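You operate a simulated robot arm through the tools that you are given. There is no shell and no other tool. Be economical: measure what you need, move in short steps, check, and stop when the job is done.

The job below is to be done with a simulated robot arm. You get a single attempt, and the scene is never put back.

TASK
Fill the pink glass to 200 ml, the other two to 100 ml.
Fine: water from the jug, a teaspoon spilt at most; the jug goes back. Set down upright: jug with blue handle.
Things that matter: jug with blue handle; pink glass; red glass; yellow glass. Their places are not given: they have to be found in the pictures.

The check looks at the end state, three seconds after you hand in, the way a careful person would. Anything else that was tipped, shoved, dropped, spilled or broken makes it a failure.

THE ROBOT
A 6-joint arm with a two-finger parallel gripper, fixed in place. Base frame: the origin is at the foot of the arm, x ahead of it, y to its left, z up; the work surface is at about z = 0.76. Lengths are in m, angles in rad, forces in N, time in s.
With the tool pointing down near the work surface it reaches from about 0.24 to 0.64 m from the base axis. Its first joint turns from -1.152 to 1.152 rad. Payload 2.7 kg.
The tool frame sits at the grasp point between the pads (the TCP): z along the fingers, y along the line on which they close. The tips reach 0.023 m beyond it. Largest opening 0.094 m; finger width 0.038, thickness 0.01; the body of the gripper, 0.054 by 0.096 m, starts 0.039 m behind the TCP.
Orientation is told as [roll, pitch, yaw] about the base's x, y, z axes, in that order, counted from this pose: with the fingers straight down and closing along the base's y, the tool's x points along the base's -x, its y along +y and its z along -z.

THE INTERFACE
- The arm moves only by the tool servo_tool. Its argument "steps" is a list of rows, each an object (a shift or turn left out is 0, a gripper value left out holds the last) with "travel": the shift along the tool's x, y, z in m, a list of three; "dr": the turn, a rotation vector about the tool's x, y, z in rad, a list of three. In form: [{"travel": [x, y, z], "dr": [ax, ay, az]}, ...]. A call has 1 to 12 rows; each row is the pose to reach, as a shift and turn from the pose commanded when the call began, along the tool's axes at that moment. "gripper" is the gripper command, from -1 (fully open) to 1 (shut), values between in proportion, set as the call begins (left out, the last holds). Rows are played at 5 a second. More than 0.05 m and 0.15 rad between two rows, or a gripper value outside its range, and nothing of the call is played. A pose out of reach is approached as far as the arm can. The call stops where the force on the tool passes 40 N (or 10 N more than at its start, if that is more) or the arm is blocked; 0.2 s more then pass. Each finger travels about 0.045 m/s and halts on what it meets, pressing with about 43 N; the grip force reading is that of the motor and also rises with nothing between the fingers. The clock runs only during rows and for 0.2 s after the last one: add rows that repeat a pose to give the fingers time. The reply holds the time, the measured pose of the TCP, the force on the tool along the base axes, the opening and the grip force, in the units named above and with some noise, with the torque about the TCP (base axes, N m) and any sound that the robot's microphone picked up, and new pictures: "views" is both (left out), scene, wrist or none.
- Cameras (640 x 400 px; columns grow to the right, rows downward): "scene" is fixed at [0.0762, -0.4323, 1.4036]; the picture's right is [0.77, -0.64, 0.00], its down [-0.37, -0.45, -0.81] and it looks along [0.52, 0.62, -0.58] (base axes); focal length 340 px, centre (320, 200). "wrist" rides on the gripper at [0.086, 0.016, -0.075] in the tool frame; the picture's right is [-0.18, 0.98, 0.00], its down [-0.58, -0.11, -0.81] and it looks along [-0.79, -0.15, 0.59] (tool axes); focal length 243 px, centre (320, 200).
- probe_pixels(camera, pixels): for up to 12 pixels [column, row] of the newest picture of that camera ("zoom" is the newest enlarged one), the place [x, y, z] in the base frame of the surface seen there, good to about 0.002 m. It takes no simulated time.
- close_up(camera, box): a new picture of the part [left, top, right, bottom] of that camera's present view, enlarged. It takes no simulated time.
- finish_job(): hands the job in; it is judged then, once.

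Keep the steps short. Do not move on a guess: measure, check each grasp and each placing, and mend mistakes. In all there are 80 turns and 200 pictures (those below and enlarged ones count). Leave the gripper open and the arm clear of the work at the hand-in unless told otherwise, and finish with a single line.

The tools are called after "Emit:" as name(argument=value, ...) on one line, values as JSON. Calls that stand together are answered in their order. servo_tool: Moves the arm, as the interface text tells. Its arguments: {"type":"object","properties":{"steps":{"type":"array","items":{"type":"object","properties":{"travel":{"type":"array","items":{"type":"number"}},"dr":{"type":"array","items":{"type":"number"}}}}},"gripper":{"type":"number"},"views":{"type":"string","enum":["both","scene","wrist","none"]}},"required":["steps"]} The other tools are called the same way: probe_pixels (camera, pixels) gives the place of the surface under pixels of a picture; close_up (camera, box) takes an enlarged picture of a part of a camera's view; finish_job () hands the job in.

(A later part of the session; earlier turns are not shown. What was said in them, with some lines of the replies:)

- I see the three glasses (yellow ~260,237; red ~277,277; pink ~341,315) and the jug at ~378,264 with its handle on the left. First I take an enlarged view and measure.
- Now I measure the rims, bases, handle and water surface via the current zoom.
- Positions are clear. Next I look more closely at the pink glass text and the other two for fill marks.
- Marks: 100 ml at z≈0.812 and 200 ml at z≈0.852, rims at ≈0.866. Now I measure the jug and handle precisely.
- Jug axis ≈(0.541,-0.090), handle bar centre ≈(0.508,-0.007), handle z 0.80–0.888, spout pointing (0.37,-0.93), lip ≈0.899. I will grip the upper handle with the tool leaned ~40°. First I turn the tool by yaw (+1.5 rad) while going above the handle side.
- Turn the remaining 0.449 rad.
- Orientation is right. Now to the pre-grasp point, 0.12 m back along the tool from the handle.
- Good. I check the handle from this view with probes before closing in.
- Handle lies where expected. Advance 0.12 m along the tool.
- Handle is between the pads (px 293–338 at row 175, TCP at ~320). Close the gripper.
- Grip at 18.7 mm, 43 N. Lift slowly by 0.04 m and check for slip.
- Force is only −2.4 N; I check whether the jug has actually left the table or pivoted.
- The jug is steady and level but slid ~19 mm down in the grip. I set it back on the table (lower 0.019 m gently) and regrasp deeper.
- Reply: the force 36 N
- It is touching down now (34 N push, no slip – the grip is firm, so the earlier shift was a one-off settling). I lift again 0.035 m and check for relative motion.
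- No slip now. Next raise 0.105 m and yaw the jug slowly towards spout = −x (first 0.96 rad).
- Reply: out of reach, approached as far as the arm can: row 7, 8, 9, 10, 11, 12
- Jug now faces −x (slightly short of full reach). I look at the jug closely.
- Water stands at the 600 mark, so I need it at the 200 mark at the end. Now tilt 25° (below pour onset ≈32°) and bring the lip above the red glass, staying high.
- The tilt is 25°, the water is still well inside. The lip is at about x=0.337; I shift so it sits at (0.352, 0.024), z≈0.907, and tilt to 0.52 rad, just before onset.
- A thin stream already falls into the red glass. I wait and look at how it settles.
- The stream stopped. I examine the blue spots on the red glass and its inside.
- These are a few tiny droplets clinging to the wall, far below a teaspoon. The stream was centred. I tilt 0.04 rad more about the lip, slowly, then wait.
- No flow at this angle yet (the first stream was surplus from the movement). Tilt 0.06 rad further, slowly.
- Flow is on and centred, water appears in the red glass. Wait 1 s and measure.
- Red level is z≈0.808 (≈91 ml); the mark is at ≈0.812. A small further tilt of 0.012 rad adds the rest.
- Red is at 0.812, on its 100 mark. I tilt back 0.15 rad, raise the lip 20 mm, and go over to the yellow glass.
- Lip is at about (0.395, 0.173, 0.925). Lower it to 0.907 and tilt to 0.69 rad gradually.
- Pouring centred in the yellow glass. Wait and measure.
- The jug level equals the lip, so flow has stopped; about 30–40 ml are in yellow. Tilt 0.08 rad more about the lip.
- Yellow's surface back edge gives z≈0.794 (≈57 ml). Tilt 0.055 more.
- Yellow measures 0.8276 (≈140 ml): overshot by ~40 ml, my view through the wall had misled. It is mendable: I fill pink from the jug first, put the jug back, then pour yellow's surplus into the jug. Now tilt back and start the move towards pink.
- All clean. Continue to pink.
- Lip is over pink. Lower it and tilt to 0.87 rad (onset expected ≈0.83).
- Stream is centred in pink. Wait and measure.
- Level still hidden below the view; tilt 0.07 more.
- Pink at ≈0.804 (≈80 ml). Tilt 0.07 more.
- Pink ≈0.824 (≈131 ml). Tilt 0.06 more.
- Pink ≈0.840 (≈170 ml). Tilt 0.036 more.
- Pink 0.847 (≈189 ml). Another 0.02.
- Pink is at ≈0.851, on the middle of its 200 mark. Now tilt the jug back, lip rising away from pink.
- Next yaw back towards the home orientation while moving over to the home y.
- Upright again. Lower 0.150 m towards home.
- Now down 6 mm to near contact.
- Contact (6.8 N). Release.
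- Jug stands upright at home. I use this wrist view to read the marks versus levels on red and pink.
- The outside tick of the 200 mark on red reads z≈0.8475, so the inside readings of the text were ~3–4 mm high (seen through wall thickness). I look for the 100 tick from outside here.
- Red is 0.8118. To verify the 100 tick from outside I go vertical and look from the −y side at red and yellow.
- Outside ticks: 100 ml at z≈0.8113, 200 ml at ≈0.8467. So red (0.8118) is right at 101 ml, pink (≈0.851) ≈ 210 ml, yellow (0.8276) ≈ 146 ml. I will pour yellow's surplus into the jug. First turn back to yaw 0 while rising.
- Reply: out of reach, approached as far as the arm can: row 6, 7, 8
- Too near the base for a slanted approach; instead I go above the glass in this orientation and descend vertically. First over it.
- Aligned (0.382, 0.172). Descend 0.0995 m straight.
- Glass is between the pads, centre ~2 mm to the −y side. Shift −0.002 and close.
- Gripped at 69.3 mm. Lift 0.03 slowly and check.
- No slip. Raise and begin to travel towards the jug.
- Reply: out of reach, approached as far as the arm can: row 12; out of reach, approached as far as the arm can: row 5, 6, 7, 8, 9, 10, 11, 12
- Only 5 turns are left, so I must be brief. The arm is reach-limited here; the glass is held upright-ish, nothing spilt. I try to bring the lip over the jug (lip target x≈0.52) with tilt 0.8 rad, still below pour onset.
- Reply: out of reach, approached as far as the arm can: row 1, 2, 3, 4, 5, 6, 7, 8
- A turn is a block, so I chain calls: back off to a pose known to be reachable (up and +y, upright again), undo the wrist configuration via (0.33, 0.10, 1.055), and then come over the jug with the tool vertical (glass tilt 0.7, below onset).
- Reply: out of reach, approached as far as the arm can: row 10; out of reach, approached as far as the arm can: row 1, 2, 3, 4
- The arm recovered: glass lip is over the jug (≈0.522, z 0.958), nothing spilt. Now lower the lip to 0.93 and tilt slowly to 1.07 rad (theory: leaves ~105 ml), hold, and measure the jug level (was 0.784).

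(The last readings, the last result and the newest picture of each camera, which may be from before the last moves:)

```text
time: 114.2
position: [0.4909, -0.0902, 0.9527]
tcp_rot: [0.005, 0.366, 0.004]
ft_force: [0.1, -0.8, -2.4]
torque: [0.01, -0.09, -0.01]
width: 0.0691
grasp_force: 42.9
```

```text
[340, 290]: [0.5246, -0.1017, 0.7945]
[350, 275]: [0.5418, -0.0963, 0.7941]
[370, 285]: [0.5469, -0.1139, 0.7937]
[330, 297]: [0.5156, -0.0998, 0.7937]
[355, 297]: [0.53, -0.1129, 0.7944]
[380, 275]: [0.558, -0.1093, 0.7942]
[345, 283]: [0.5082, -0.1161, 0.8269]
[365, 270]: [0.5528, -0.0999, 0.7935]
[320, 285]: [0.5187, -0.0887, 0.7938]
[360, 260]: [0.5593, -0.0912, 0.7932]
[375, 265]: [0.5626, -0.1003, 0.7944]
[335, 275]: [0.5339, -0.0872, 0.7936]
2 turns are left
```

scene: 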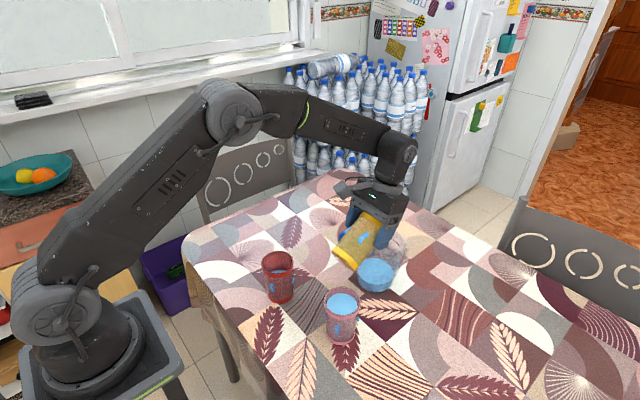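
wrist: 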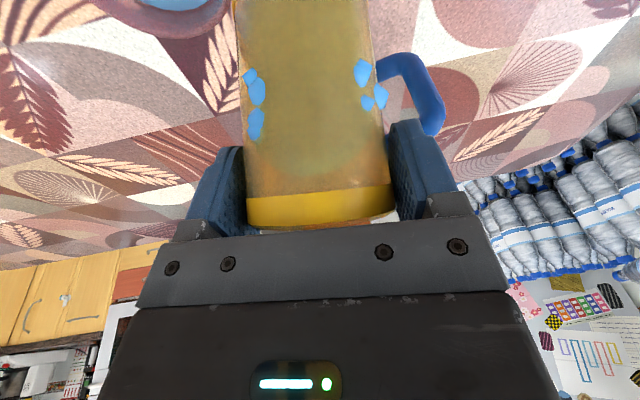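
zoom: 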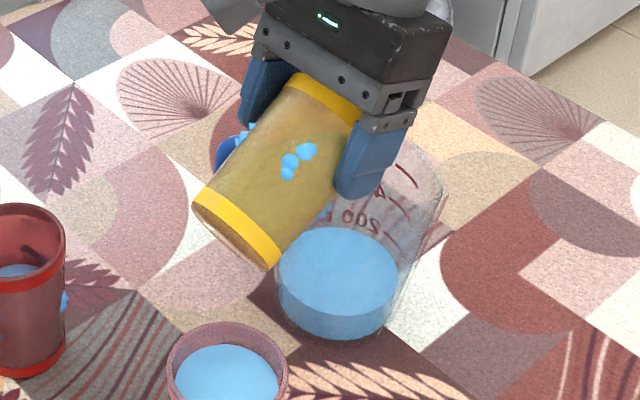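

About 56 ml went into the jug (level 0.784→0.794), flow has stopped, nothing spilt outside. Two turns remain: now bring the yellow glass back along the known path, set it down at its place, release, retreat, and look.

Emit:
servo_tool(steps=[{"travel": [0.004, 0, -0.0075], "dr": [0, -0.046, 0]}, {"travel": [0.008, 0, -0.015], "dr": [0, -0.092, 0]}, {"travel": [0.012, 0, -0.0225], "dr": [0, -0.138, 0]}, {"travel": [0.016, 0, -0.03], "dr": [0, -0.184, 0]}, {"travel": [0.02, 0, -0.0375], "dr": [0, -0.23, 0]}, {"travel": [0.024, 0, -0.045], "dr": [0, -0.275, 0]}, {"travel": [0.028, 0, -0.0525], "dr": [0, -0.321, 0]}, {"travel": [0.0319, 0, -0.06], "dr": [0, -0.367, 0]}, {"travel": [0.0319, 0, -0.06], "dr": [0, -0.367, 0]}], views="none")

Emit:
servo_tool(steps=[{"travel": [0.006, 0.007, -0.006]}, {"travel": [0.018, 0.022, -0.015]}, {"travel": [0.032, 0.04, -0.025]}, {"travel": [0.047, 0.059, -0.033]}, {"travel": [0.063, 0.079, -0.035]}, {"travel": [0.079, 0.099, -0.035]}, {"travel": [0.096, 0.119, -0.035]}, {"travel": [0.112, 0.139, -0.035]}, {"travel": [0.128, 0.159, -0.035]}, {"travel": [0.141, 0.175, -0.035]}, {"travel": [0.15, 0.186, -0.035]}, {"travel": [0.1532, 0.19, -0.035]}], views="none")

Emit:
servo_tool(steps=[{"travel": [-0.005, 0.007, 0.01], "dr": [0, -0.07, 0]}, {"travel": [-0.01, 0.014, 0.021], "dr": [0, -0.14, 0]}, {"travel": [-0.015, 0.021, 0.031], "dr": [0, -0.21, 0]}, {"travel": [-0.02, 0.028, 0.042], "dr": [0, -0.28, 0]}, {"travel": [-0.026, 0.036, 0.053], "dr": [0, -0.35, 0]}, {"travel": [-0.031, 0.043, 0.063], "dr": [0, -0.42, 0]}, {"travel": [-0.036, 0.05, 0.074], "dr": [0, -0.49, 0]}, {"travel": [-0.041, 0.057, 0.084], "dr": [0, -0.56, 0]}, {"travel": [-0.046, 0.064, 0.095], "dr": [0, -0.63, 0]}, {"travel": [-0.051, 0.071, 0.105], "dr": [0, -0.702, 0]}, {"travel": [-0.051, 0.071, 0.105], "dr": [0, -0.702, 0]}, {"travel": [-0.051, 0.071, 0.105], "dr": [0, -0.702, 0]}], views="none")

Emit:
servo_tool(steps=[{"travel": [0.0097, 0, 0.0115]}, {"travel": [0.0225, 0, 0.0268]}, {"travel": [0.0354, 0, 0.0421]}, {"travel": [0.0464, 0, 0.0551]}, {"travel": [0.0547, 0, 0.065]}, {"travel": [0.0599, 0, 0.0711]}, {"travel": [0.0625, 0, 0.0742]}, {"travel": [0.0638, 0, 0.0757]}, {"travel": [0.0644, 0, 0.0765]}, {"travel": [0.0644, 0, 0.0765]}], views="none")

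Emit:
servo_tool(steps=[{"travel": [0, 0, 0]}, {"travel": [0, 0, 0]}, {"travel": [0, 0, 0]}, {"travel": [0, 0, 0]}, {"travel": [0, 0, 0]}, {"travel": [0, 0, 0]}, {"travel": [-0.0064, 0, -0.0077]}, {"travel": [-0.0161, 0, -0.0191]}, {"travel": [-0.029, 0, -0.0344]}, {"travel": [-0.0451, 0, -0.0536]}, {"travel": [-0.058, 0, -0.0689]}, {"travel": [-0.0676, 0, -0.0803]}], gripper=-1, views="none")

Emit:
servo_tool(steps=[{"travel": [0.001, 0, -0.0095], "dr": [0, 0.07, 0]}, {"travel": [0.002, 0, -0.019], "dr": [0, 0.14, 0]}, {"travel": [0.003, 0, -0.0285], "dr": [0, 0.21, 0]}, {"travel": [0.004, 0, -0.038], "dr": [0, 0.28, 0]}, {"travel": [0.005, 0, -0.0475], "dr": [0, 0.35, 0]}, {"travel": [0.006, 0, -0.057], "dr": [0, 0.42, 0]}, {"travel": [0.007, 0, -0.0665], "dr": [0, 0.49, 0]}, {"travel": [0.008, 0, -0.076], "dr": [0, 0.56, 0]}, {"travel": [0.009, 0, -0.0855], "dr": [0, 0.63, 0]}, {"travel": [0.01, 0, -0.095], "dr": [0, 0.7, 0]}], views="scene")

Emit:
close_up(camera="scene", box=[225, 190, 425, 350])

Emit:
close_up(camera="scene", box=[238, 208, 288, 264])

```text
time: 116.2
position: [0.4834, -0.0902, 1.0195]
tcp_rot: [0.006, 0.001, 0.002]
ft_force: [0.4, -0.1, -1.5]
torque: [0.0, -0.04, 0.02]
width: 0.0694
grasp_force: 43.0
```

```text
time: 118.8
position: [0.3309, 0.0987, 1.0559]
tcp_rot: [0.005, 0.001, 0.0]
ft_force: [-0.3, 0.2, -1.6]
torque: [0.04, -0.05, 0.0]
width: 0.0694
grasp_force: 43.0
```

```text
time: 121.4
position: [0.383, 0.1709, 0.9506]
tcp_rot: [0.007, -0.701, -0.002]
ft_force: [0.3, -0.4, -1.8]
torque: [-0.01, 0.03, -0.02]
width: 0.069
grasp_force: 42.8
```

```text
time: 123.6
position: [0.3822, 0.172, 0.8531]
tcp_rot: [0.0, -0.702, 0.001]
ft_force: [-0.4, 0.4, -2.8]
torque: [0.01, 0.01, 0.0]
width: 0.0692
grasp_force: 42.3
```

```text
time: 126.2
position: [0.3822, 0.1724, 0.9572]
tcp_rot: [0.008, -0.7, -0.003]
ft_force: [-0.4, -0.3, 0.3]
torque: [0.01, 0.03, 0.01]
width: 0.0941
grasp_force: 0.0
```

```text
time: 128.4
position: [0.3131, 0.171, 1.0235]
tcp_rot: [0.005, -0.003, 0.001]
ft_force: [0.3, -0.4, -1.3]
torque: [0.02, -0.02, 0.01]
width: 0.0938
grasp_force: 0.0
out of reach, approached as far as the arm can: row 3
```

scene: 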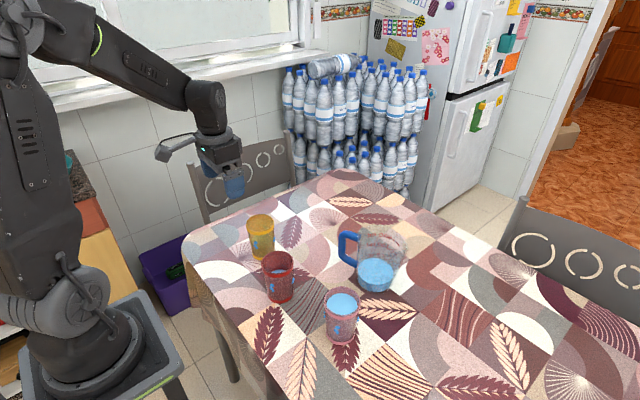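

```text
2.50 times, centred on (325, 270) of scene
```

zoom: 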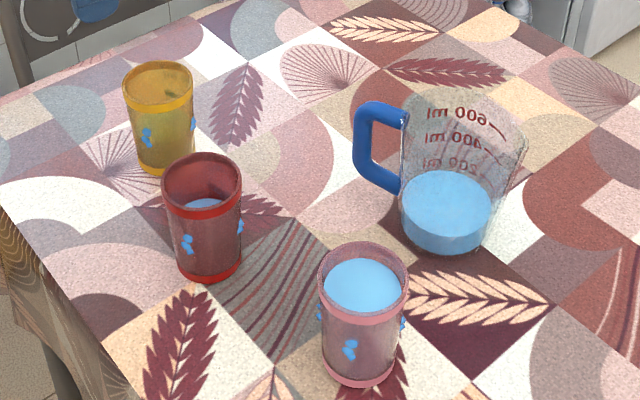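

```text
7.14 times, centred on (263, 236) of scene
1 turns are left
```

zoom: 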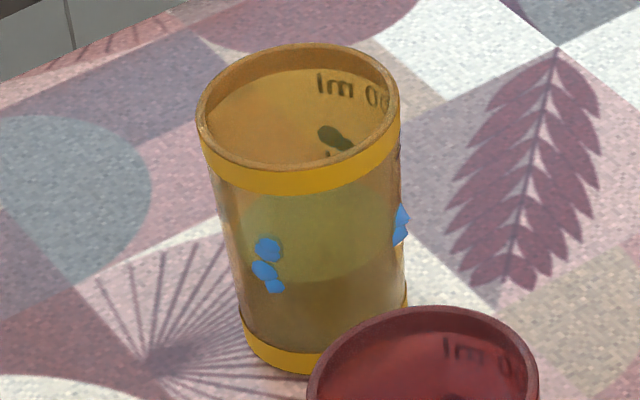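

Everything stands upright, the gripper is open and clear, and I see no water on the table. This is the last turn, so I hand in.

Emit:
finish_job()

```text
The job is handed in.
```

Handed in with red at about 101 ml and pink at about 210 ml (10 over). Yellow is only estimated at 90–100 ml: I overfilled it to about 146 ml, poured the surplus back into the jug and had no turns left to re-measure. The jug is back upright, no spill was visible, and the gripper is open and clear.
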